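You operate a simulated robot arm through the tools that you are given. There is no shell and no other tool.

You run a simulated robot arm. Do the job below in one go: nothing can be reset, and whatever is moved stays where it is left.

JOB
Run the red square module in the blue holder of the tester.
Fine: push the holder back in, then switch the tester on and start it; let the run finish. Where these are worked on the way, their far stop is far enough and under half their travel is too little: blue holder.

It is judged by the outcome, as a careful person would: the job done as asked, and still so three seconds after it is handed in. It fails if anything else is knocked over, pushed out of place, dropped, spilled or broken.

ROBOT AND FRAMES
A 7-joint arm with a two-finger parallel gripper, fixed in place. Base frame: the origin is at the foot of the arm, x ahead of it, y to its left, z up. Readings come in mm, degrees, newtons and seconds.
Its first joint turns from -132.0 to 132.0 degrees. Payload 3.91 kg.
The TCP is the grasp point between the finger pads, 30 mm short of the fingertips. In the tool frame z runs along the fingers and y along their closing line. The gripper opens to 110 mm. The fingers are 20 mm wide and 10 mm thick; the gripper's body (48 by 112 mm) begins 55 mm behind the TCP.
Orientation is told as [roll, pitch, yaw] about the base's x, y, z axes, in that order, counted from this pose: with the fingers straight down and closing along the base's y, the tool's x points along the base's -x, its y along +y and its z along -z.

CONTROLS
- The arm moves only by the tool apply_moves. Its argument "commands" is text: rows parted by semicolons, each of 7 numbers parted by spaces: the turn, a rotation vector about the tool's x, y, z in rad, then the shift along the tool's x, y, z in mm, then the opening, from 0 (shut) to 1 (fully open). In form: wx wy wz tx ty tz jaw; .... A call has 1 to 20 rows; each row is the pose to reach, as a shift and turn from the pose commanded when the call began, along the tool's axes at that moment. A row lasts 0.2 s, in which the tool goes at most 50 mm and 8.6 degrees; a call with a longer step from one row to the next is refused whole, and so is a gripper value outside its range. A pose out of reach is approached as far as the arm can. The call stops where the force on the tool passes 40 N (or 10 N more than at its start, if that is more) or the arm is blocked; 0.2 s more then pass. The fingers move at their own pace (about 108 mm/s each) and stop on an object; they squeeze with about 31 N. The grip force told is the motor's: it shows also when the fingers shut on nothing. Time passes only in rows, and 0.2 s behind the last, so rows that repeat a pose let the fingers close. It gives the time, the measured TCP pose, the force on the tool (base axes), the opening and the grip force at its end, in the units of the frame above (readings bear some noise), with the torque about the TCP (base axes, N m) and any sound that the robot's microphone picked up.
- Cameras (640 x 400 px; columns grow to the right, rows downward): "scene" is fixed at [226.4, -670.1, 1755.4]; the picture's right is [1.00, -0.08, 0.00], its down [-0.03, -0.35, -0.94] and it looks along [0.08, 0.93, -0.35] (base axes); focal length 333 px, centre (320, 200). "wrist" rides on the gripper at [72, 17, -103] in the tool frame; the picture's right is [-0.23, 0.97, 0.00], its down [-0.76, -0.18, -0.62] and it looks along [-0.61, -0.14, 0.78] (tool axes); focal length 222 px, centre (320, 200). There is no depth. A picture from a camera that has moved, and an enlarged one, comes with that camera's place and axes in the base frame and with its lens. The place of the scene camera against the robot may be out by one fixed shift of up to 25 mm in any direction.
- grab_frame(camera): a new picture of that camera. The clock stands still meanwhile.
- zoom(camera, box): a new picture of the part [left, top, right, bottom] of that camera's present view, enlarged. The clock stands still meanwhile.
- close_job(): hands the job in; it is judged then, once.

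Places have to be worked out from the pictures, the camera data and where the tool is seen. Open the gripper and draw the arm clear of the work before you hand the job in, unless the task says otherwise.

The tools are called after "Call:" by a JSON object that holds its "op" and its "data". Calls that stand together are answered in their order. apply_moves: Moves the arm, as the interface text tells. Its arguments: {"type":"object","properties":{"commands":{"type":"string"}},"required":["commands"]} The other tools are called the same way: grab_frame (camera) takes a picture; zoom (camera, box) takes an enlarged picture of a part of a camera's view; close_job () hands the job in.

At the start:

```text
time_s: 0.0
position: [350.7, 436.6, 1501.5]
orientation: [0.0, 0.0, 0.1]
force: [0.0, -0.5, -0.7]
torque: [0.02, -0.03, 0.02]
grip_width: 110.0
finger_force: 0.1
```

scene: 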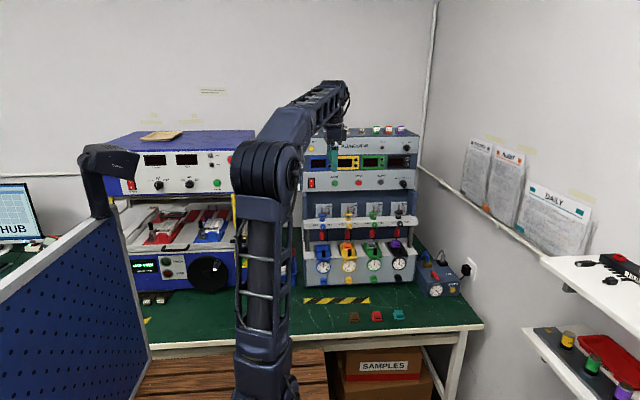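
wrist: 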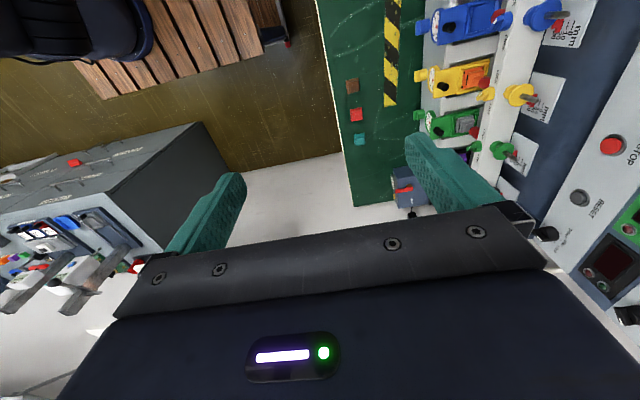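

I start by looking closely at the bench and the tester with both cameras before moving anything.

Call:
{"op": "zoom", "data": {"camera": "scene", "box": [290, 190, 480, 330]}}

Call:
{"op": "zoom", "data": {"camera": "scene", "box": [290, 120, 430, 210]}}

Call:
{"op": "zoom", "data": {"camera": "scene", "box": [80, 120, 300, 330]}}

Call:
{"op": "zoom", "data": {"camera": "wrist", "box": [320, 0, 640, 200]}}

```text
2.86 times, centred on (385, 260) of scene
camera zoom: at [226.4, -670.1, 1755.4], right [1.0, -0.08, 0.0], down [-0.03, -0.35, -0.94], along [0.08, 0.93, -0.35], focal length 952 px, centre (134, 29)
```

zoom: 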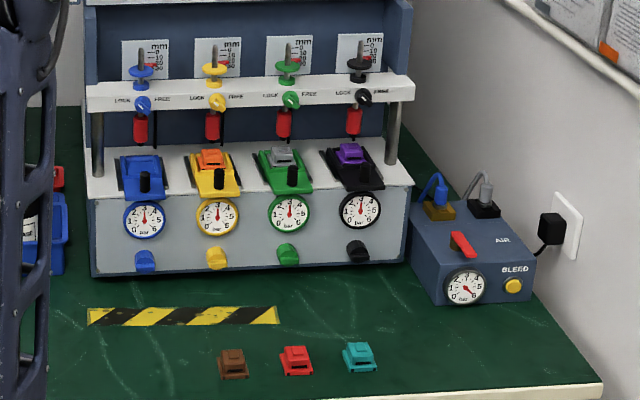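

```text
4.44 times, centred on (360, 165) of scene
camera zoom: at [226.4, -670.1, 1755.4], right [1.0, -0.08, 0.0], down [-0.03, -0.35, -0.94], along [0.08, 0.93, -0.35], focal length 1481 px, centre (142, 356)
```

zoom: 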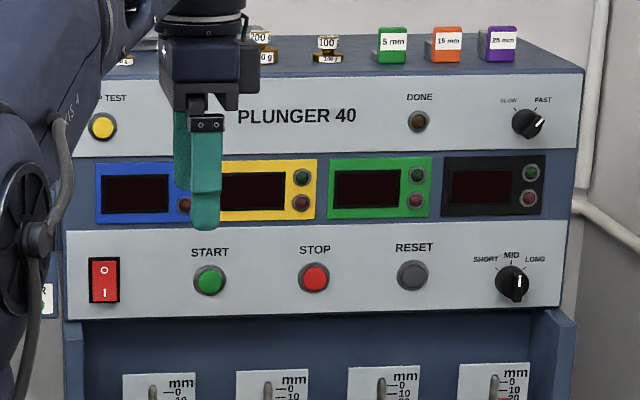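

```text
1.90 times, centred on (190, 225) of scene
camera zoom: at [226.4, -670.1, 1755.4], right [1.0, -0.08, 0.0], down [-0.03, -0.35, -0.94], along [0.08, 0.93, -0.35], focal length 635 px, centre (568, 152)
```

zoom: 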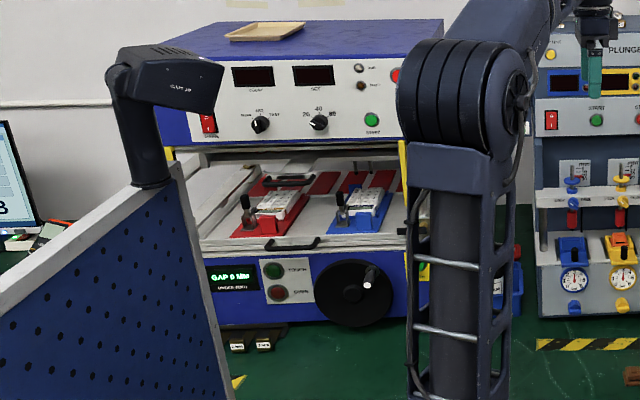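

```text
2.00 times, centred on (480, 100) of wrist
camera zoom: at [278.0, 451.7, 1605.6], right [0.23, 0.97, 0.0], down [0.76, -0.18, 0.62], along [0.61, -0.14, -0.78], focal length 444 px, centre (0, 400)
```

zoom: 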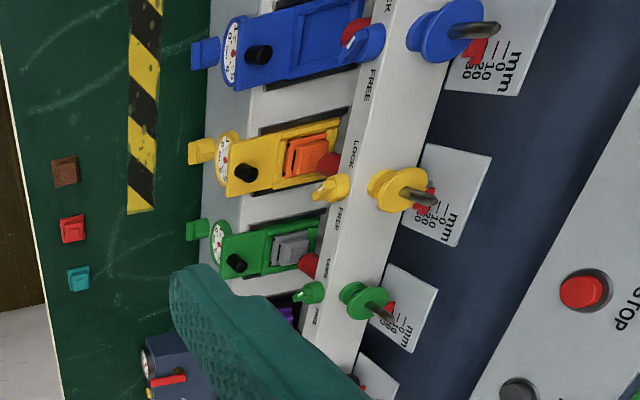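

The tester is the PLUNGER 40 on the right: its blue holder looks empty, and the red module lies on the bench at about (590, 530, 720). I turn the tool 90° in place so that the wrist camera looks toward the tester's front.

Call:
{"op": "apply_moves", "data": {"commands": "0 0 -0.143 0 0 0 1; 0 0 -0.286 0 0 0 1; 0 0 -0.429 0 0 0 1; 0 0 -0.572 0 0 0 1; 0 0 -0.715 0 0 0 1; 0 0 -0.858 0 0 0 1; 0 0 -1.001 0 0 0 1; 0 0 -1.144 0 0 0 1; 0 0 -1.287 0 0 0 1; 0 0 -1.43 0 0 0 1; 0 0 -1.5708 0 0 0 1; 0 0 -1.5708 0 0 0 1"}}

Call:
{"op": "grab_frame", "data": {"camera": "wrist"}}

Call:
{"op": "grab_frame", "data": {"camera": "scene"}}

```text
time_s: 2.6
position: [349.8, 434.8, 1501.6]
orientation: [0.0, 0.1, 90.1]
force: [0.1, -0.8, -0.3]
torque: [0.01, -0.01, -0.01]
grip_width: 109.9
finger_force: 0.0
```

```text
taken
camera wrist: at [333.6, 362.8, 1605.5], right [-0.97, 0.23, 0.0], down [0.18, 0.76, 0.62], along [0.14, 0.61, -0.78], focal length 222 px, centre (320, 200)
```

wrist: 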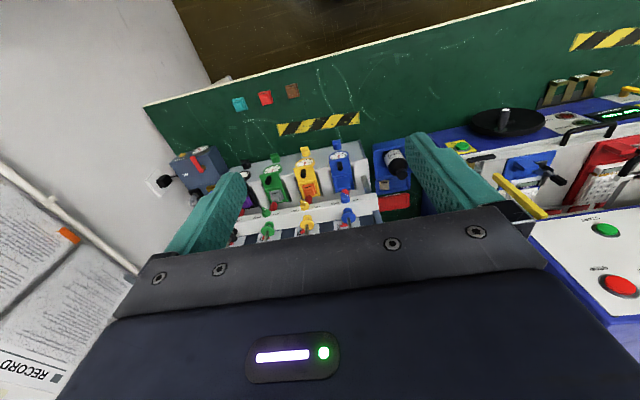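

```text
taken
```

scene: 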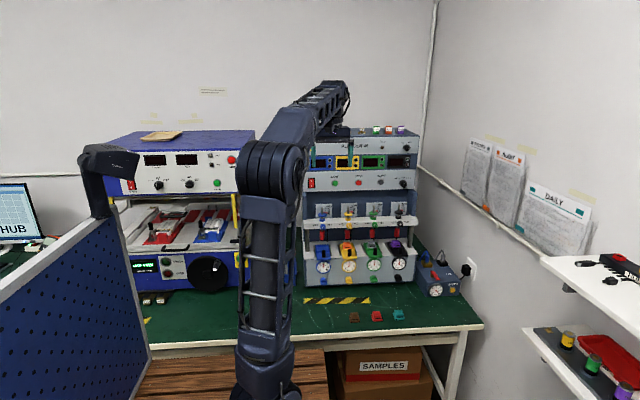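

The turn went cleanly. I lower the tool in front of the tester, still well short of it, to view the blue holder, rail and panel closely.

Call:
{"op": "apply_moves", "data": {"commands": "0 0 0 0 0 45 1; 0 0 0 0 0 90 1; 0 0 0 0 0 135 1; 0 0 0 0 0 180 1; 0 0 0 0 0 225 1; 0 0 0 0 0 260 1; 0 0 0 0 0 260 1"}}

Call:
{"op": "grab_frame", "data": {"camera": "wrist"}}

Call:
{"op": "zoom", "data": {"camera": "wrist", "box": [200, 0, 420, 140]}}

```text
time_s: 4.2
position: [349.4, 435.9, 1241.9]
orientation: [0.0, -0.1, 90.1]
force: [0.0, -0.1, 0.8]
torque: [0.03, 0.03, -0.03]
grip_width: 110.1
finger_force: 0.0
```

```text
taken
camera wrist: at [332.9, 362.5, 1345.5], right [-0.97, 0.23, 0.0], down [0.18, 0.76, 0.62], along [0.14, 0.61, -0.78], focal length 222 px, centre (320, 200)
```

wrist: 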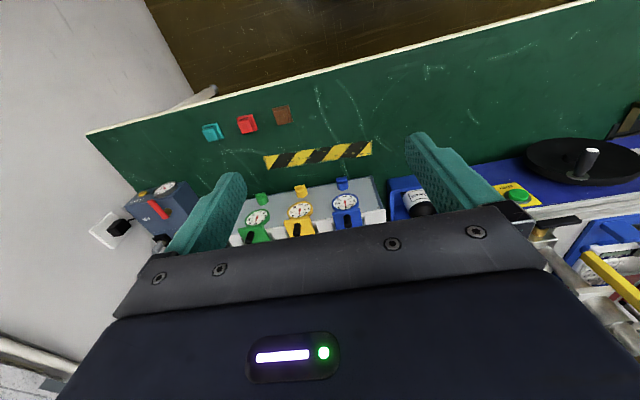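

```text
2.86 times, centred on (310, 70) of wrist
camera zoom: at [332.9, 362.5, 1345.5], right [-0.97, 0.23, 0.0], down [0.18, 0.76, 0.62], along [0.14, 0.61, -0.78], focal length 635 px, centre (349, 571)
```

zoom: 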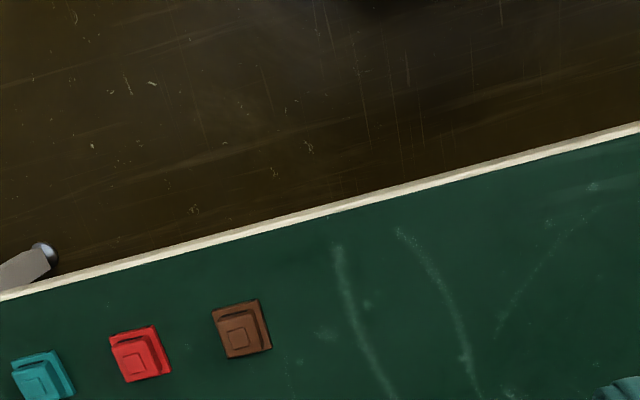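

The gripper hides the middle of the view, but the three modules are visible. I move above and in front of the red module for a close look.

Call:
{"op": "apply_moves", "data": {"commands": "0 0 0 0 -28 34 1; 0 0 0 0 -56 68 1; 0 0 0 0 -84 102 1; 0 0 0 0 -112 136 1; 0 0 0 0 -140 170 1; 0 0 0 0 -168 204 1; 0 0 0 0 -196 238 1; 0 0 0 0 -224 272 1; 0 0 0 -14 -239 292 1; 0 0 0 -14 -239 292 1"}}

Call:
{"op": "grab_frame", "data": {"camera": "wrist"}}

Call:
{"op": "zoom", "data": {"camera": "wrist", "box": [240, 80, 430, 200]}}

Call:
{"op": "zoom", "data": {"camera": "scene", "box": [340, 290, 420, 340]}}

```text
time_s: 6.4
position: [588.8, 449.7, 947.4]
orientation: [-0.1, 0.0, 90.0]
force: [0.8, 0.0, 0.4]
torque: [0.0, -0.01, 0.0]
grip_width: 110.1
finger_force: 0.1
```

```text
taken
camera wrist: at [571.4, 376.1, 1051.7], right [-0.97, 0.23, 0.0], down [0.18, 0.76, 0.62], along [0.14, 0.61, -0.78], focal length 222 px, centre (320, 200)
```

wrist: 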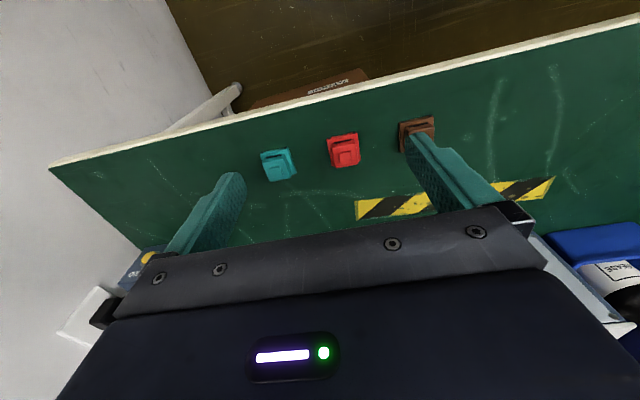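

```text
3.33 times, centred on (335, 140) of wrist
camera zoom: at [571.4, 376.1, 1051.7], right [-0.97, 0.23, 0.0], down [0.18, 0.76, 0.62], along [0.14, 0.61, -0.78], focal length 740 px, centre (270, 400)
```

zoom: 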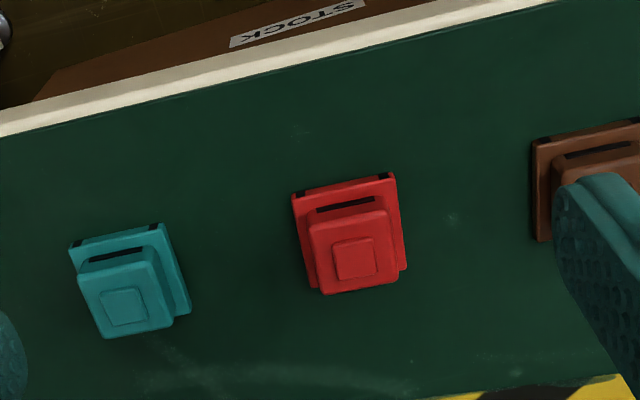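

```text
8.00 times, centred on (380, 315) of scene
camera zoom: at [226.4, -670.1, 1755.4], right [1.0, -0.08, 0.0], down [-0.03, -0.35, -0.94], along [0.08, 0.93, -0.35], focal length 2665 px, centre (-160, -720)
```

zoom: 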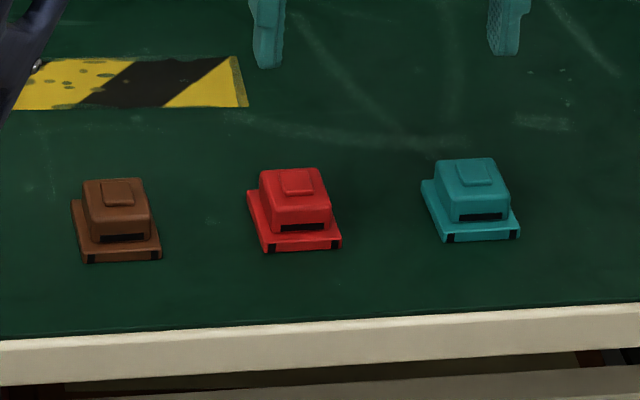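

Combining the wrist views puts the red module's top at about (571, 523, 778), with its yaw about -3°, and the blue holder's knob near (356, 755, 923). I rise and move in front of the blue station for a closer look at the holder and plunger.

Call:
{"op": "apply_moves", "data": {"commands": "0 0 0 0 0 -46 1; 0 0 0 0 0 -92 1; 0 0 0 0 0 -138 1; 0 0 0 0 0 -184 1; 0 0 0 0 0 -230 1; 0 0 0 0 0 -275 1; 0 0 0 -27 35 -275 1; 0 0 0 -54 70 -275 1; 0 0 0 -81 105 -275 1; 0 0 0 -108 140 -275 1; 0 0 0 -135 175 -275 1; 0 0 0 -162 210 -275 1; 0 0 0 -190 247 -275 1; 0 0 0 -190 247 -275 1"}}

Call:
{"op": "grab_frame", "data": {"camera": "wrist"}}

Call:
{"op": "zoom", "data": {"camera": "wrist", "box": [240, 70, 440, 215]}}

Call:
{"op": "grab_frame", "data": {"camera": "scene"}}

```text
time_s: 9.4
position: [342.0, 640.1, 1226.2]
orientation: [0.0, 0.0, 89.9]
force: [-0.4, -0.5, -1.2]
torque: [0.02, 0.02, 0.01]
grip_width: 110.0
finger_force: 0.1
```

```text
taken
camera wrist: at [325.4, 567.9, 1330.1], right [-0.97, 0.23, 0.0], down [0.18, 0.76, 0.62], along [0.14, 0.61, -0.78], focal length 222 px, centre (320, 200)
```

wrist: 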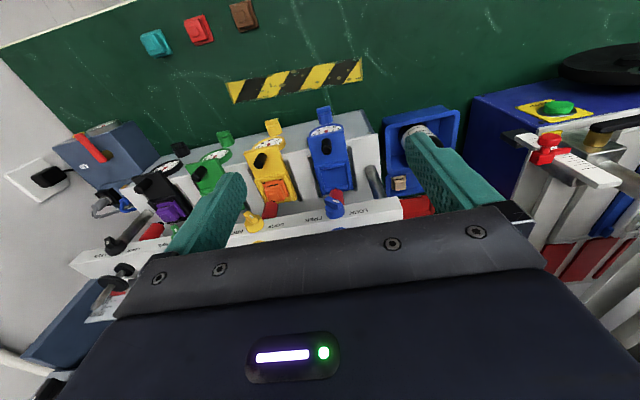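

```text
2.76 times, centred on (340, 142) of wrist
camera zoom: at [325.4, 567.9, 1330.1], right [-0.97, 0.23, 0.0], down [0.18, 0.76, 0.62], along [0.14, 0.61, -0.78], focal length 613 px, centre (265, 359)
```

zoom: 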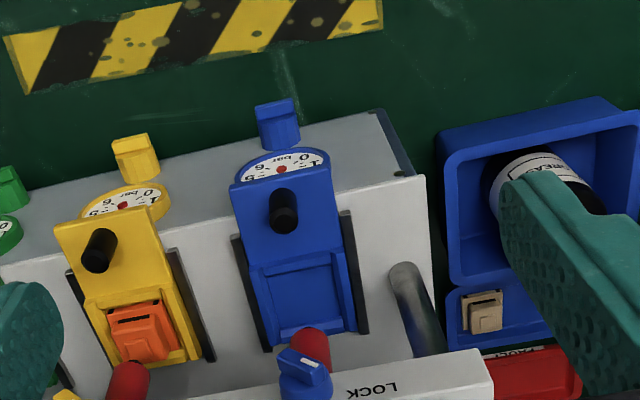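

```text
taken
```

scene: 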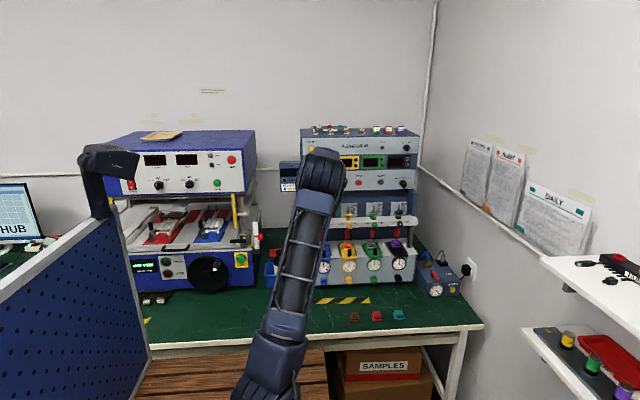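

The blue holder is an empty tray between black rails, with a knob at its front and a square pocket behind it under the red plunger tip; the orange module next door sits with its slot mark toward the front, as the red one lies now. I back off, lower and tilt the tool to view the station from the front.

Call:
{"op": "apply_moves", "data": {"commands": "0 -0.122 0 16 -3 37 1; 0 -0.244 0 32 -6 74 1; 0 -0.366 0 48 -9 111 1; 0 -0.488 0 64 -12 148 1; 0 -0.61 0 80 -15 186 1; 0 -0.61 0 80 -15 186 1"}}

Call:
{"op": "grab_frame", "data": {"camera": "wrist"}}

Call:
{"op": "zoom", "data": {"camera": "wrist", "box": [240, 70, 440, 215]}}

```text
time_s: 10.8
position: [357.8, 560.4, 1039.4]
orientation: [0.1, -34.9, 90.0]
force: [-0.7, -0.3, -0.8]
torque: [0.03, -0.02, 0.01]
grip_width: 109.9
finger_force: 0.1
```

```text
taken
camera wrist: at [341.3, 441.3, 1082.1], right [-0.97, 0.19, 0.13], down [0.18, 0.27, 0.95], along [0.14, 0.95, -0.29], focal length 222 px, centre (320, 200)
```

wrist: 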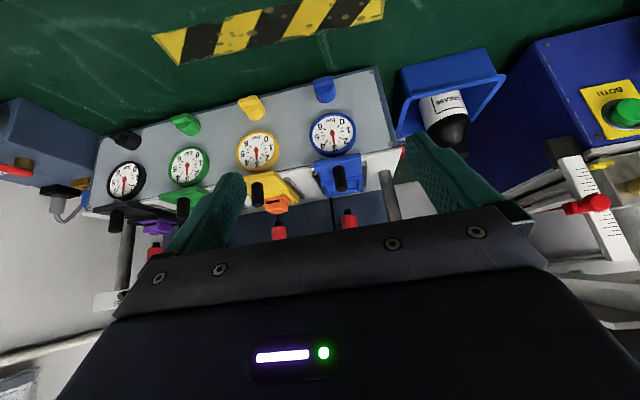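

```text
2.76 times, centred on (340, 142) of wrist
camera zoom: at [341.3, 441.3, 1082.1], right [-0.97, 0.19, 0.13], down [0.18, 0.27, 0.95], along [0.14, 0.95, -0.29], focal length 613 px, centre (265, 359)
```

zoom: 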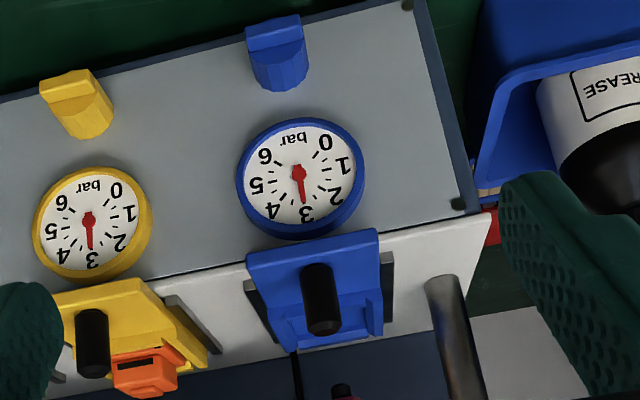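

Triangulating the last two views puts the knob post at (353, 736), from z≈947 to 981, on a holder spanning x 320–385. I approach it slowly with the tilted gripper half open and check the alignment.

Call:
{"op": "apply_moves", "data": {"commands": "0 0 0 -21 1.2 26.6 0.8; 0 0 0 -42 2.4 53.2 0.6; 0 0 0 -63 3.6 80 0.5; 0 0 0 -83.6 4.8 106.5 0.5; 0 0 0 -83.6 4.8 106.5 0.5"}}

Call:
{"op": "grab_frame", "data": {"camera": "wrist"}}

Call:
{"op": "zoom", "data": {"camera": "wrist", "box": [220, 70, 440, 215]}}

Call:
{"op": "zoom", "data": {"camera": "scene", "box": [280, 190, 380, 290]}}

```text
time_s: 12.0
position: [353.9, 691.0, 1000.4]
orientation: [-0.1, -34.9, 89.9]
force: [0.5, 0.6, 0.3]
torque: [0.0, -0.02, -0.01]
grip_width: 54.9
finger_force: 0.0
```

```text
taken
camera wrist: at [336.9, 572.0, 1044.1], right [-0.97, 0.19, 0.13], down [0.18, 0.27, 0.95], along [0.14, 0.95, -0.29], focal length 222 px, centre (320, 200)
```

wrist: 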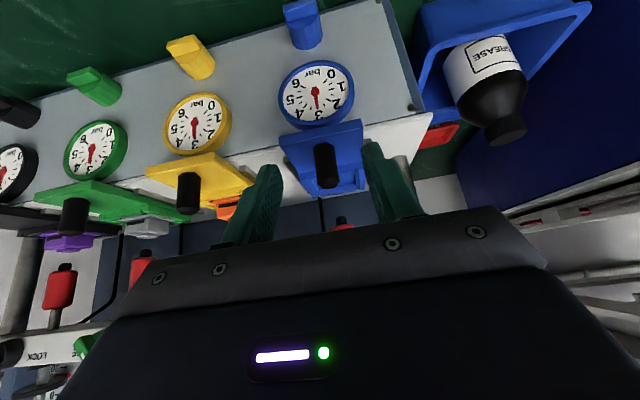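

```text
2.76 times, centred on (330, 142) of wrist
camera zoom: at [336.9, 572.0, 1044.1], right [-0.97, 0.19, 0.13], down [0.18, 0.27, 0.95], along [0.14, 0.95, -0.29], focal length 613 px, centre (292, 359)
```

zoom: 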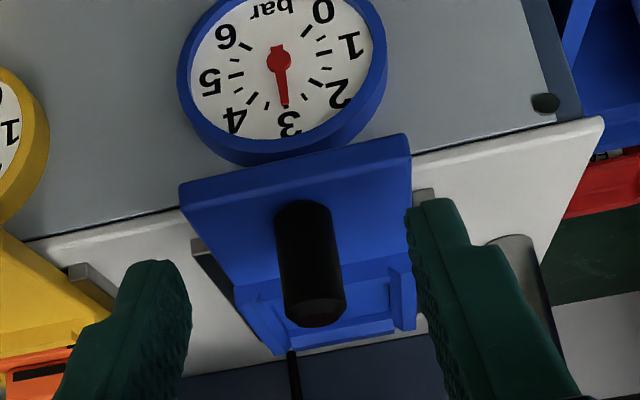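

```text
4.00 times, centred on (330, 240) of scene
camera zoom: at [226.4, -670.1, 1755.4], right [1.0, -0.08, 0.0], down [-0.03, -0.35, -0.94], along [0.08, 0.93, -0.35], focal length 1333 px, centre (280, 40)
```

zoom: 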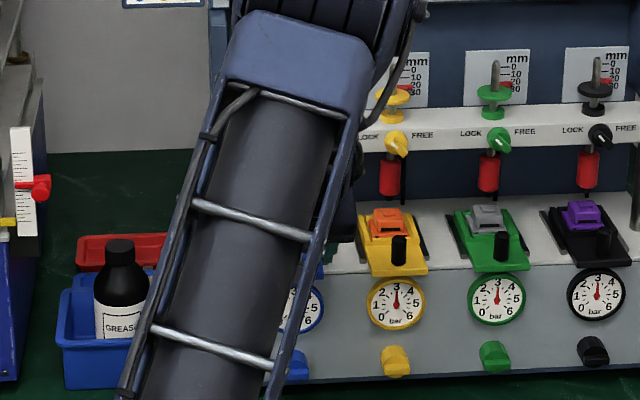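

The close view agrees: the post is at x≈352.7, y≈736. I move the fingers around it, tips above the tray, and close on it.

Call:
{"op": "apply_moves", "data": {"commands": "0 0 0 -8 0.5 17 0.5; 0 0 0 -16.5 0.9 34 0.5; 0 0 0 -16.5 0.9 34 0.5; 0 0 0 -16.5 0.9 34 0.0; 0 0 0 -16.5 0.9 34 0.0; 0 0 0 -16.5 0.9 34 0.0; 0 0 0 -16.5 0.9 34 0.0"}}

Call:
{"op": "grab_frame", "data": {"camera": "wrist"}}

Call:
{"op": "zoom", "data": {"camera": "wrist", "box": [220, 70, 440, 215]}}

```text
time_s: 13.6
position: [352.7, 723.1, 981.7]
orientation: [0.0, -34.9, 90.0]
force: [-2.5, 0.5, -1.1]
torque: [-0.29, -0.79, -0.17]
grip_width: 17.0
finger_force: 44.7
```

```text
taken
camera wrist: at [335.9, 602.8, 1025.5], right [-0.97, 0.19, 0.13], down [0.18, 0.27, 0.95], along [0.14, 0.95, -0.29], focal length 222 px, centre (320, 200)
```

wrist: 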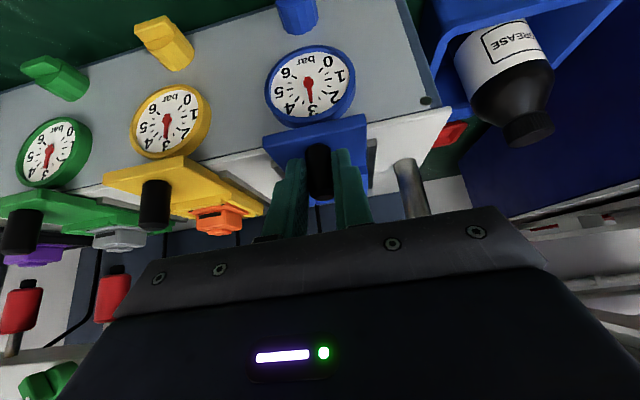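

```text
2.76 times, centred on (330, 142) of wrist
camera zoom: at [335.9, 602.8, 1025.5], right [-0.97, 0.19, 0.13], down [0.18, 0.27, 0.95], along [0.14, 0.95, -0.29], focal length 613 px, centre (292, 359)
```

zoom: 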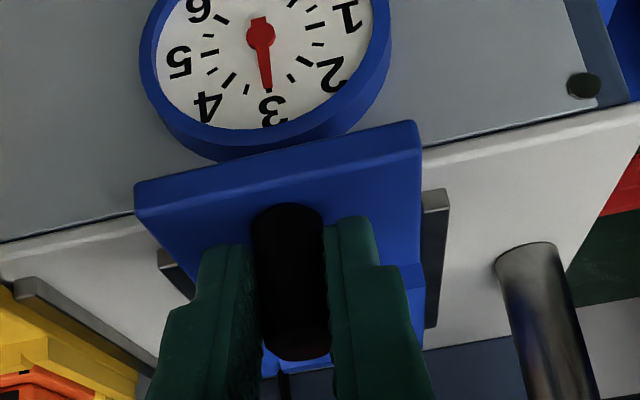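

The post is gripped (17 mm wide). I pull straight toward -y in small steps, watching the force.

Call:
{"op": "apply_moves", "data": {"commands": "0 0 0 8.2 0 -5.73 0; 0 0 0 16.4 0 -11.46 0; 0 0 0 24.6 0 -17.19 0; 0 0 0 32.8 0 -22.92 0; 0 0 0 32.8 0 -22.92 0"}}

Call:
{"op": "grab_frame", "data": {"camera": "wrist"}}

```text
time_s: 14.8
position: [352.7, 682.1, 982.0]
orientation: [0.0, -35.0, 90.0]
force: [8.1, -1.0, 10.0]
torque: [0.04, 0.9, -0.17]
grip_width: 17.3
finger_force: 44.8
```

```text
taken
camera wrist: at [335.7, 563.1, 1025.2], right [-0.97, 0.19, 0.13], down [0.18, 0.27, 0.95], along [0.14, 0.95, -0.29], focal length 222 px, centre (320, 200)
```

wrist: 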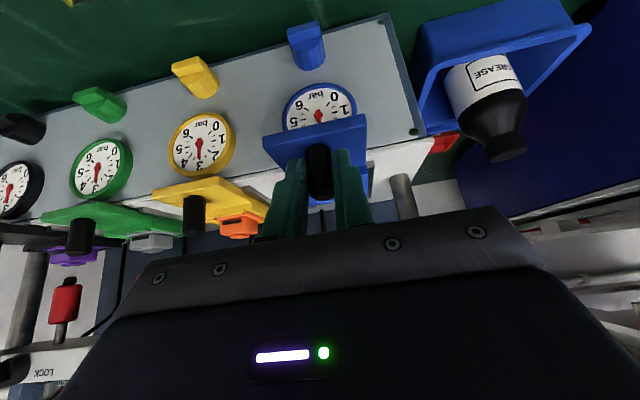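

The holder slid out 40 mm with the gripper. I keep pulling until I feel the stop.

Call:
{"op": "apply_moves", "data": {"commands": "0 0 0 6.56 0 -4.58 0; 0 0 0 13.1 0 -9.17 0; 0 0 0 19.7 0 -13.75 0; 0 0 0 26.2 0 -18.3 0; 0 0 0 32.8 0 -22.92 0; 0 0 0 32.8 0 -22.92 0"}}

Call:
{"op": "grab_frame", "data": {"camera": "wrist"}}

```text
time_s: 16.2
position: [351.7, 642.9, 981.8]
orientation: [0.0, -35.0, 89.9]
force: [12.6, 0.7, 20.4]
torque: [0.68, 0.8, -0.2]
grip_width: 16.9
finger_force: 44.5
```

```text
taken
camera wrist: at [335.7, 523.0, 1025.2], right [-0.97, 0.19, 0.13], down [0.18, 0.27, 0.95], along [0.14, 0.95, -0.29], focal length 222 px, centre (320, 200)
```

wrist: 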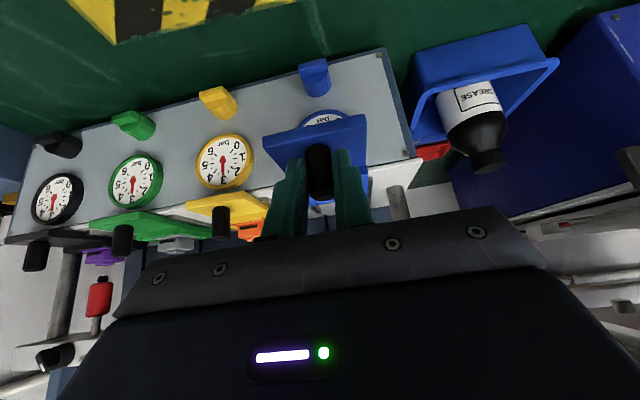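

It is now 80 mm out, but a side and upward load (13 N, 20 N) is building up, so the slide is not quite along my path. I ease the tool slightly up and to +x and check the load.

Call:
{"op": "apply_moves", "data": {"commands": "0 0 0 -0.86 -1 -1.23 0; 0 0 0 -0.86 -1 -1.23 0"}}

Call:
{"op": "zoom", "data": {"camera": "wrist", "box": [220, 70, 440, 215]}}

Call:
{"op": "zoom", "data": {"camera": "scene", "box": [280, 190, 380, 290]}}

```text
time_s: 16.8
position: [351.9, 641.5, 981.7]
orientation: [0.0, -34.8, 90.1]
force: [5.5, -0.7, 0.8]
torque: [0.54, -1.13, -0.02]
grip_width: 17.1
finger_force: 44.7
```

```text
2.76 times, centred on (330, 142) of wrist
camera zoom: at [336.0, 522.5, 1025.6], right [-0.97, 0.19, 0.13], down [0.18, 0.27, 0.95], along [0.14, 0.95, -0.3], focal length 613 px, centre (292, 359)
```

zoom: 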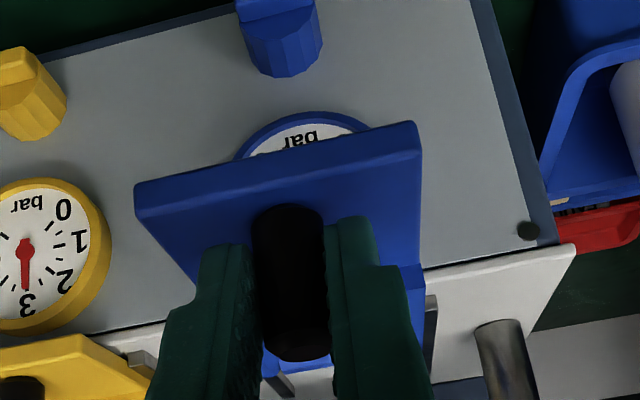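

```text
4.00 times, centred on (330, 240) of scene
camera zoom: at [226.4, -670.1, 1755.4], right [1.0, -0.08, 0.0], down [-0.03, -0.35, -0.94], along [0.08, 0.93, -0.35], focal length 1333 px, centre (280, 40)
```

zoom: 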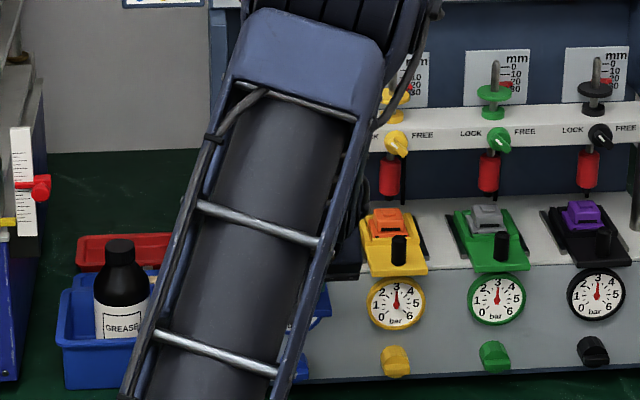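

The load eased to a few newtons, so the slide drifts about 0.2 mm up and to +x per 10 mm. I continue pulling along that direction toward the stop.

Call:
{"op": "apply_moves", "data": {"commands": "0 0 0 6.46 -0.16 -4.71 0; 0 0 0 12.9 -0.32 -9.42 0; 0 0 0 19.4 -0.48 -14.1 0; 0 0 0 25.9 -0.64 -18.8 0; 0 0 0 32.3 -0.8 -23.6 0; 0 0 0 32.3 -0.8 -23.6 0"}}

Call:
{"op": "grab_frame", "data": {"camera": "wrist"}}

```text
time_s: 18.2
position: [355.5, 601.6, 983.5]
orientation: [0.0, -34.9, 90.0]
force: [1.0, 0.2, 0.3]
torque: [0.03, 0.03, 0.01]
grip_width: 0.1
finger_force: 37.5
```

```text
taken
camera wrist: at [337.5, 482.6, 1026.7], right [-0.97, 0.19, 0.13], down [0.18, 0.27, 0.95], along [0.14, 0.95, -0.29], focal length 222 px, centre (320, 200)
```

wrist: 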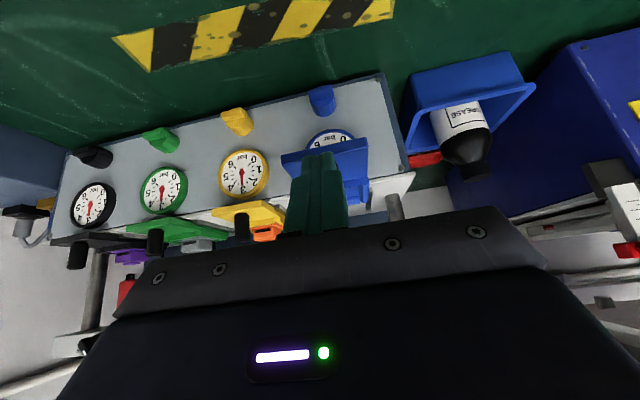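

The fingers slipped off the post, so the holder has reached its stop at roughly 80 mm out. I check where it stands before moving on.

Call:
{"op": "zoom", "data": {"camera": "wrist", "box": [240, 70, 440, 215]}}

Call:
{"op": "apply_moves", "data": {"commands": "0 0 0 20 0 -33 0.2; 0 0.12 0 30 0 -80 0.5; 0 0.24 0 40 0 -120 0.5; 0 0.36 0 50 0 -160 0.5; 0 0.48 0 60 0 -200 0.5; 0 0.6109 0 70 0 -230 0.5; 0 0.6109 0 70 0 -230 0.5"}}

Call:
{"op": "grab_frame", "data": {"camera": "wrist"}}

Call:
{"op": "grab_frame", "data": {"camera": "scene"}}

```text
2.76 times, centred on (340, 142) of wrist
camera zoom: at [337.5, 482.6, 1026.7], right [-0.97, 0.19, 0.13], down [0.18, 0.27, 0.95], along [0.14, 0.95, -0.29], focal length 613 px, centre (265, 359)
```

zoom: 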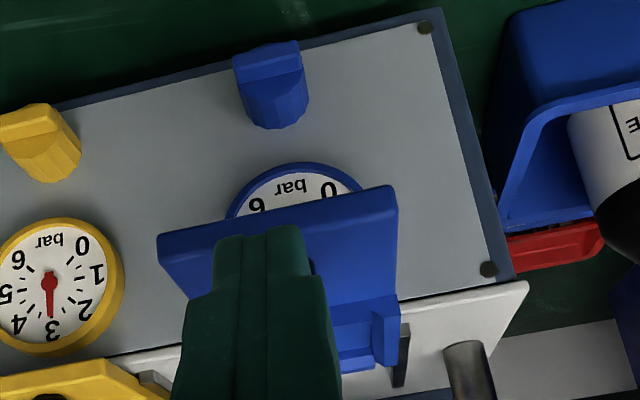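

```text
time_s: 19.8
position: [354.0, 411.6, 1130.3]
orientation: [0.0, 0.1, 90.0]
force: [-1.3, 0.3, 0.3]
torque: [0.01, 0.0, 0.01]
grip_width: 55.1
finger_force: 0.0
```

```text
taken
camera wrist: at [337.7, 338.7, 1235.1], right [-0.97, 0.23, 0.0], down [0.18, 0.76, 0.62], along [0.14, 0.61, -0.78], focal length 222 px, centre (320, 200)
```

wrist: 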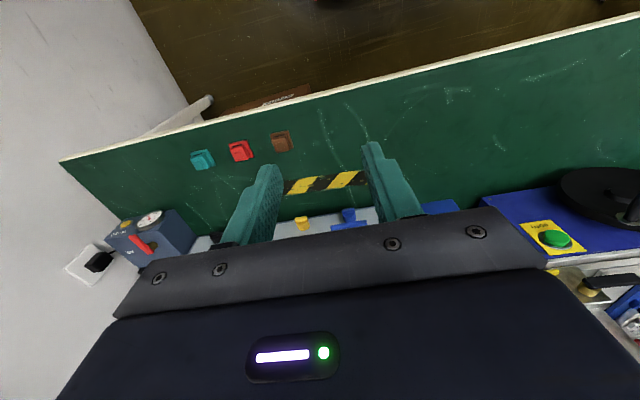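

```text
taken
```

scene: 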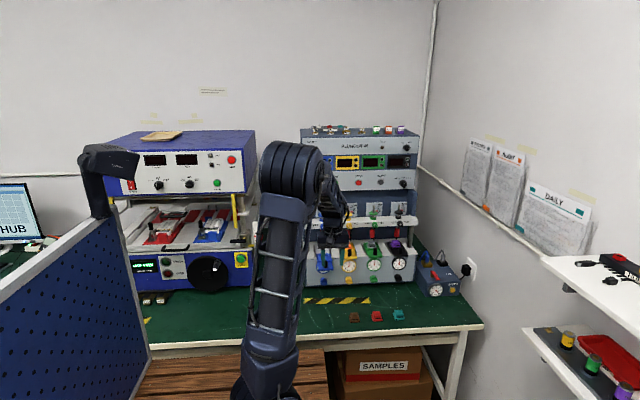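

I am clear of the holder. I now view the pulled-out holder from above to locate its post and pocket.

Call:
{"op": "apply_moves", "data": {"commands": "0 0 0 -40 2 -20 0.5; 0 0 0 -80 4 -20 0.5; 0 0 0 -120 6 -20 0.5; 0 0 0 -160 8 -20 0.5; 0 0 0 -200 10 -20 0.5; 0 0 0 -228 10 -20 0.5; 0 0 0 -228 10 -20 0.5"}}

Call:
{"op": "grab_frame", "data": {"camera": "wrist"}}

Call:
{"op": "zoom", "data": {"camera": "wrist", "box": [250, 80, 410, 200]}}

```text
time_s: 21.4
position: [345.7, 641.0, 1151.3]
orientation: [0.0, 0.0, 90.0]
force: [0.1, 0.0, 0.6]
torque: [0.0, -0.01, -0.02]
grip_width: 55.0
finger_force: 0.1
```

```text
taken
camera wrist: at [327.6, 567.1, 1255.2], right [-0.97, 0.23, 0.0], down [0.18, 0.76, 0.62], along [0.14, 0.61, -0.78], focal length 222 px, centre (320, 200)
```

wrist: 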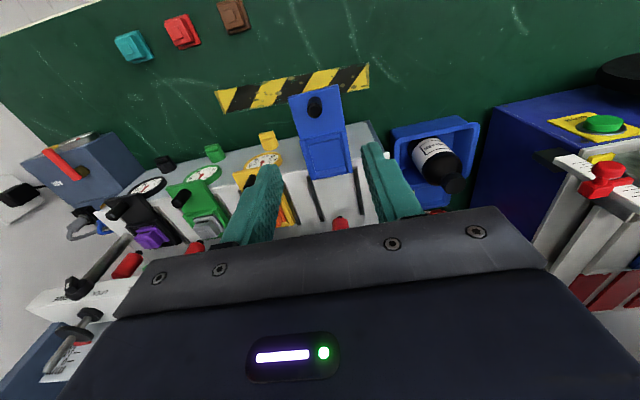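

```text
3.33 times, centred on (330, 140) of wrist
camera zoom: at [327.6, 567.1, 1255.2], right [-0.97, 0.23, 0.0], down [0.18, 0.76, 0.62], along [0.14, 0.61, -0.78], focal length 740 px, centre (287, 400)
```

zoom: 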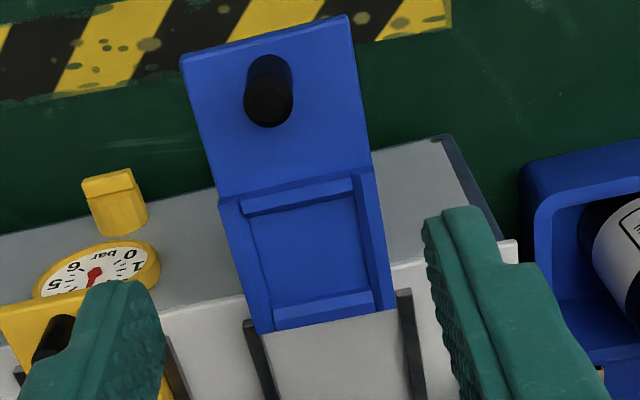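

The holder is out about 90 mm: post at (353, 646), pocket interior about 48.5 mm square centred at (353.2, 728.7). I go to the red module with a 20° tilt, which keeps the gripper clear of the rail later, and look at it closely.

Call:
{"op": "apply_moves", "data": {"commands": "0 0 0 18 -25 30 0.6; 0 -0.04 0 36 -50 60 0.6; 0 -0.08 0 54 -75 90 0.6; 0 -0.12 0 72 -100 120 0.6; 0 -0.16 0 90 -125 150 0.6; 0 -0.2 0 108 -150 180 0.6; 0 -0.25 0 126 -175 210 0.6; 0 -0.3 0 144 -200 240 0.6; 0 -0.349 0 161 -225 271 0.6; 0 -0.349 0 161 -225 271 0.6"}}

Call:
{"op": "grab_frame", "data": {"camera": "wrist"}}

Call:
{"op": "zoom", "data": {"camera": "wrist", "box": [240, 60, 400, 180]}}

Call:
{"op": "zoom", "data": {"camera": "scene", "box": [340, 290, 420, 340]}}

```text
time_s: 23.6
position: [567.9, 478.5, 881.0]
orientation: [0.0, -20.0, 90.0]
force: [0.0, -0.4, -0.8]
torque: [-0.01, -0.05, -0.03]
grip_width: 65.8
finger_force: 0.1
```

```text
taken
camera wrist: at [550.9, 374.6, 953.5], right [-0.97, 0.21, 0.08], down [0.18, 0.5, 0.85], along [0.14, 0.84, -0.53], focal length 222 px, centre (320, 200)
```

wrist: 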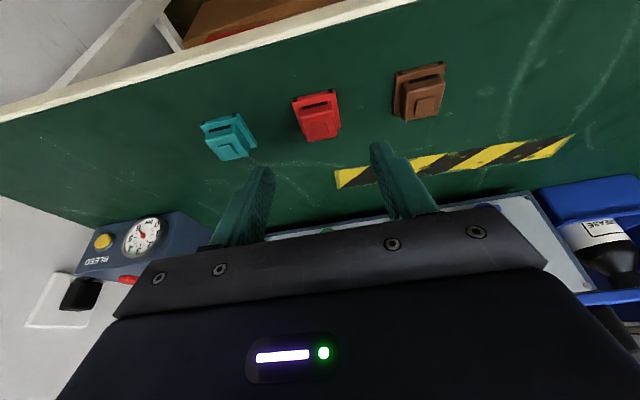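

```text
3.33 times, centred on (320, 120) of wrist
camera zoom: at [550.9, 374.6, 953.5], right [-0.97, 0.21, 0.08], down [0.18, 0.5, 0.85], along [0.14, 0.84, -0.53], focal length 740 px, centre (320, 467)
```

zoom: 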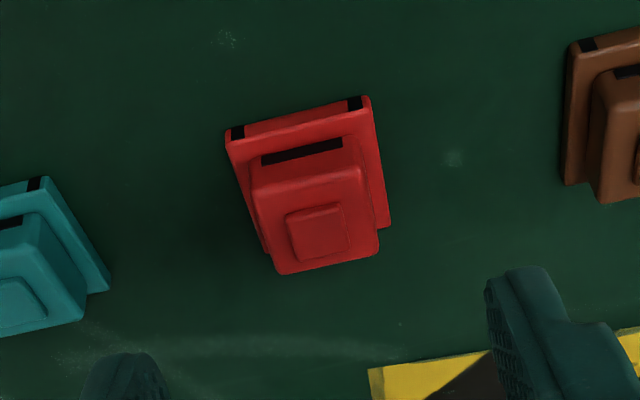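

```text
8.00 times, centred on (380, 315) of scene
camera zoom: at [226.4, -670.1, 1755.4], right [1.0, -0.08, 0.0], down [-0.03, -0.35, -0.94], along [0.08, 0.93, -0.35], focal length 2665 px, centre (-160, -720)
```

zoom: 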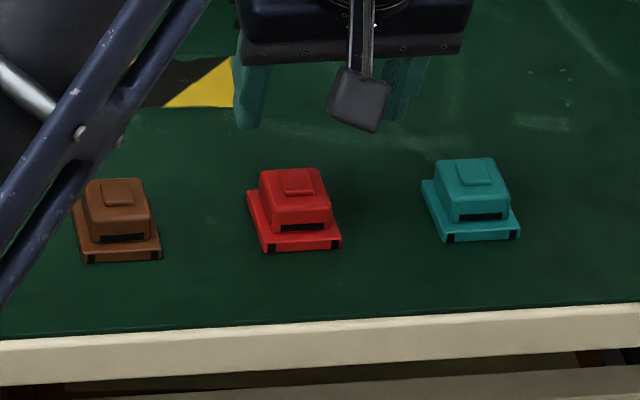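

The module's flange is about 43–44 mm wide, centred near (570.5, 526) on a bench at z≈750, with almost no yaw. I move down along the finger direction to just above it and check the alignment.

Call:
{"op": "apply_moves", "data": {"commands": "0 0 0 -5.6 -2.6 17 0.6; 0 0 0 -5.6 -2.6 40 0.6; 0 0 0 -5.6 -2.6 60 0.6; 0 0 0 -5.6 -2.6 60 0.6"}}

Call:
{"op": "zoom", "data": {"camera": "wrist", "box": [220, 80, 440, 230]}}

Call:
{"op": "zoom", "data": {"camera": "scene", "box": [340, 285, 420, 335]}}

```text
time_s: 24.6
position: [571.2, 503.7, 825.7]
orientation: [0.1, -20.0, 90.0]
force: [-1.3, 0.3, -0.2]
torque: [0.0, 0.02, 0.01]
grip_width: 66.3
finger_force: 0.0
```

```text
2.67 times, centred on (330, 155) of wrist
camera zoom: at [553.6, 401.0, 899.5], right [-0.97, 0.21, 0.08], down [0.18, 0.5, 0.85], along [0.14, 0.84, -0.53], focal length 592 px, centre (293, 320)
```

zoom: 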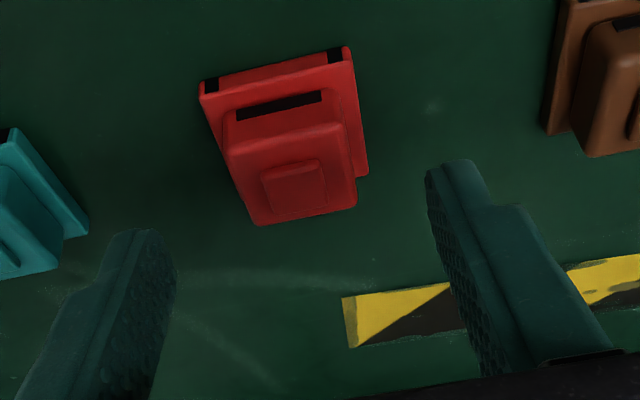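

```text
8.00 times, centred on (380, 310) of scene
camera zoom: at [226.4, -670.1, 1755.4], right [1.0, -0.08, 0.0], down [-0.03, -0.35, -0.94], along [0.08, 0.93, -0.35], focal length 2665 px, centre (-160, -680)
```

zoom: 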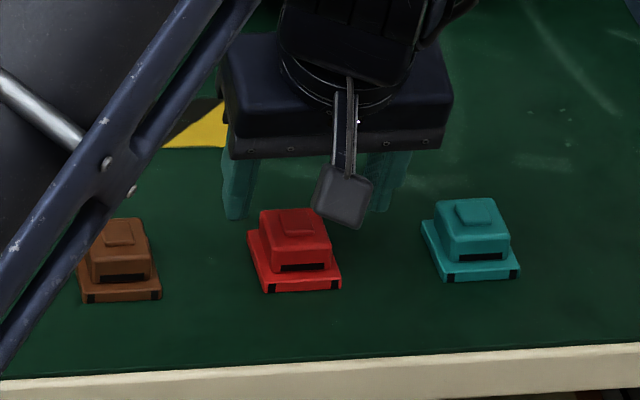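

The block spans x 553–586, y 511–543, centred at about (570, 527). I go down the last 36 mm, with the tips ending just above the flange, and close.

Call:
{"op": "apply_moves", "data": {"commands": "0 0 0 0 0.7 18 0.6; 0 0 0 -0.5 0.7 36 0.6; 0 0 0 -0.5 0.7 36 0.6; 0 0 0 -0.5 0.7 36 0.4; 0 0 0 -0.5 0.7 36 0.3; 0 0 0 -0.5 0.7 36 0.15; 0 0 0 -0.5 0.7 36 0.15; 0 0 0 -0.5 0.7 36 0.15"}}

Call:
{"op": "zoom", "data": {"camera": "wrist", "box": [220, 80, 440, 230]}}

Call:
{"op": "zoom", "data": {"camera": "scene", "box": [340, 285, 420, 335]}}

```text
time_s: 26.4
position: [569.5, 517.0, 793.5]
orientation: [-0.1, -20.0, 90.1]
force: [-0.4, 0.6, 0.0]
torque: [0.02, 0.01, 0.02]
grip_width: 32.6
finger_force: 30.9
```

```text
2.67 times, centred on (330, 155) of wrist
camera zoom: at [553.7, 413.8, 866.5], right [-0.97, 0.21, 0.08], down [0.18, 0.5, 0.85], along [0.14, 0.84, -0.53], focal length 592 px, centre (293, 320)
```

zoom: 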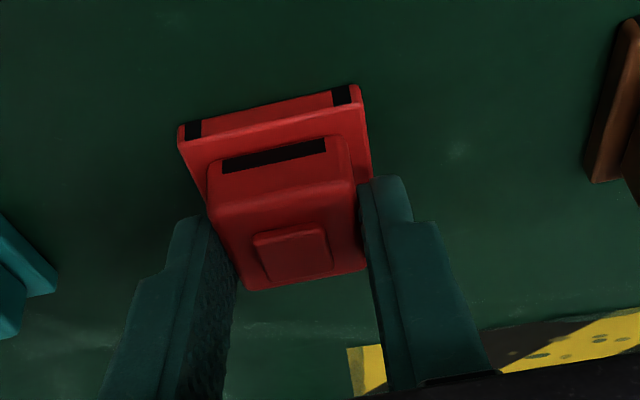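

```text
8.00 times, centred on (380, 310) of scene
camera zoom: at [226.4, -670.1, 1755.4], right [1.0, -0.08, 0.0], down [-0.03, -0.35, -0.94], along [0.08, 0.93, -0.35], focal length 2665 px, centre (-160, -680)
```

zoom: 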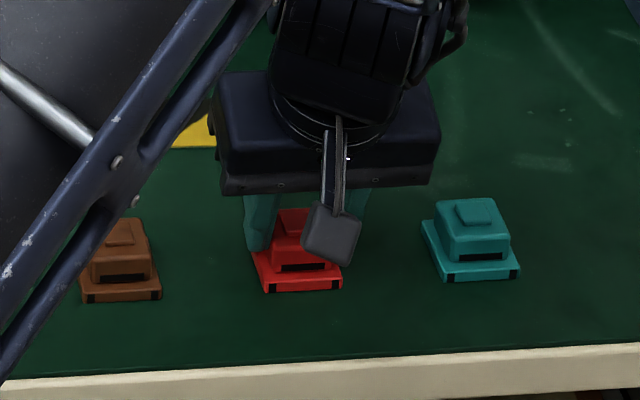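

The module is gripped at 32.6 mm, level on the bench. I lift it straight up and check that it comes along squarely.

Call:
{"op": "apply_moves", "data": {"commands": "0 0 0 -1.7 0 -4.7 0.15; 0 0 0 -6.8 0 -18.8 0.15; 0 0 0 -17.1 0 -47 0.15; 0 0 0 -30.8 0 -84.6 0.15; 0 0 0 -44.5 0 -122.2 0.15; 0 0 0 -58.1 0 -159.7 0.15; 0 0 0 -71.8 0 -197.3 0.15; 0 0 0 -85.5 0 -234.9 0.15; 0 0 0 -92.3 0 -253.7 0.15; 0 0 0 -92.3 0 -253.7 0.15"}}

Call:
{"op": "grab_frame", "data": {"camera": "wrist"}}

Call:
{"op": "zoom", "data": {"camera": "scene", "box": [300, 200, 420, 340]}}

```text
time_s: 28.6
position: [569.4, 518.4, 1063.3]
orientation: [0.0, -19.9, 90.0]
force: [-0.6, 0.7, -0.3]
torque: [0.01, -0.03, 0.04]
grip_width: 33.0
finger_force: 31.4
```

```text
taken
camera wrist: at [552.6, 414.2, 1136.0], right [-0.97, 0.21, 0.08], down [0.18, 0.5, 0.85], along [0.14, 0.84, -0.53], focal length 222 px, centre (320, 200)
```

wrist: 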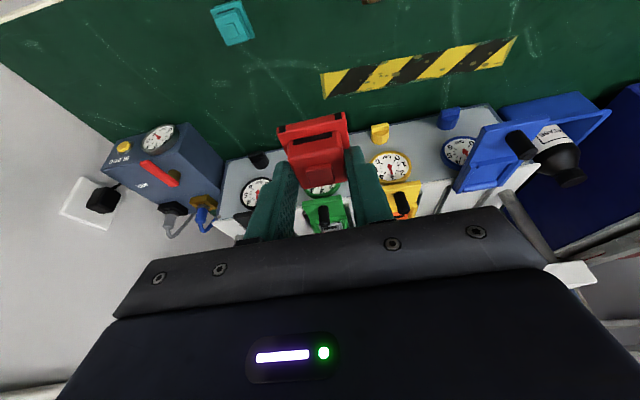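

```text
2.86 times, centred on (360, 270) of scene
camera zoom: at [226.4, -670.1, 1755.4], right [1.0, -0.08, 0.0], down [-0.03, -0.35, -0.94], along [0.08, 0.93, -0.35], focal length 952 px, centre (206, 0)
```

zoom: 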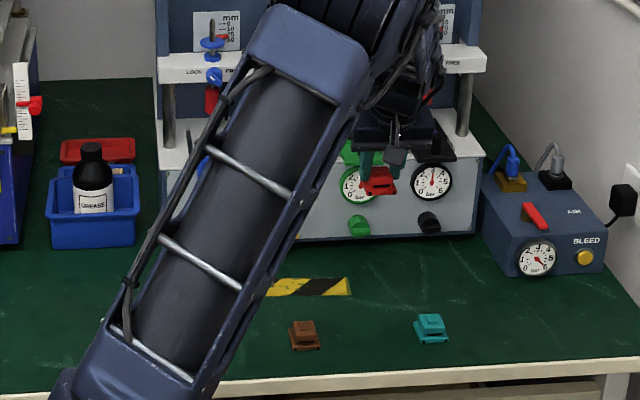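

The module hangs level in the grip. I carry it at this height to just before the pulled-out holder.

Call:
{"op": "apply_moves", "data": {"commands": "0 0 0 -22 36 8.1 0.15; 0 0 0 -44 72 16.2 0.15; 0 0 0 -66.7 108 24.3 0.15; 0 0 0 -89 144 32.4 0.15; 0 0 0 -111 180 40.5 0.15; 0 0 0 -133.4 216 48.6 0.15; 0 0 0 -133.4 216 48.6 0.15"}}

Call:
{"op": "grab_frame", "data": {"camera": "wrist"}}

Call:
{"op": "zoom", "data": {"camera": "wrist", "box": [240, 60, 440, 210]}}

```text
time_s: 30.2
position: [357.1, 660.3, 1060.3]
orientation: [0.0, -19.9, 89.9]
force: [0.4, -0.3, -0.3]
torque: [0.03, 0.03, -0.01]
grip_width: 32.8
finger_force: 30.9
```

```text
taken
camera wrist: at [340.1, 556.3, 1133.8], right [-0.97, 0.21, 0.08], down [0.18, 0.5, 0.85], along [0.14, 0.84, -0.53], focal length 222 px, centre (320, 200)
```

wrist: 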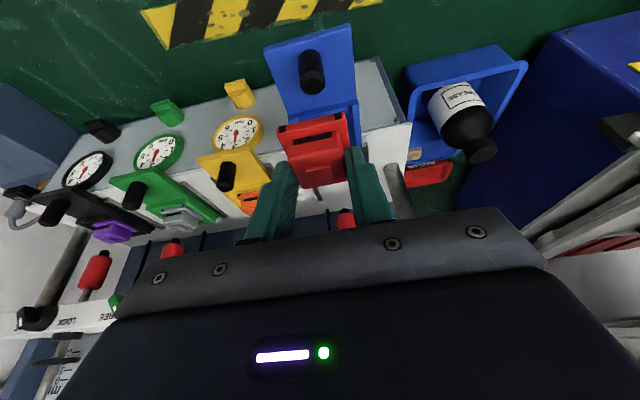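

```text
2.67 times, centred on (340, 135) of wrist
camera zoom: at [340.1, 556.3, 1133.8], right [-0.97, 0.21, 0.08], down [0.18, 0.5, 0.85], along [0.14, 0.84, -0.53], focal length 592 px, centre (267, 373)
```

zoom: 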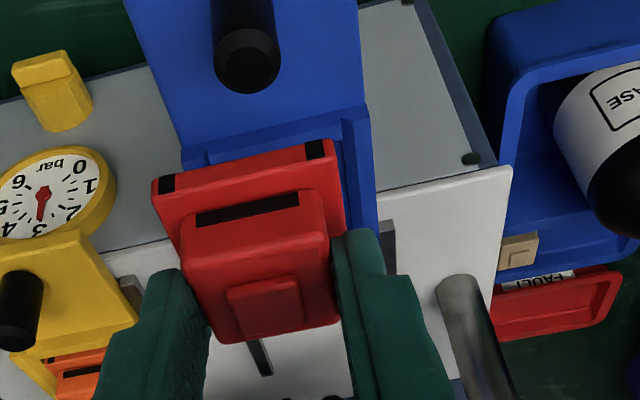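

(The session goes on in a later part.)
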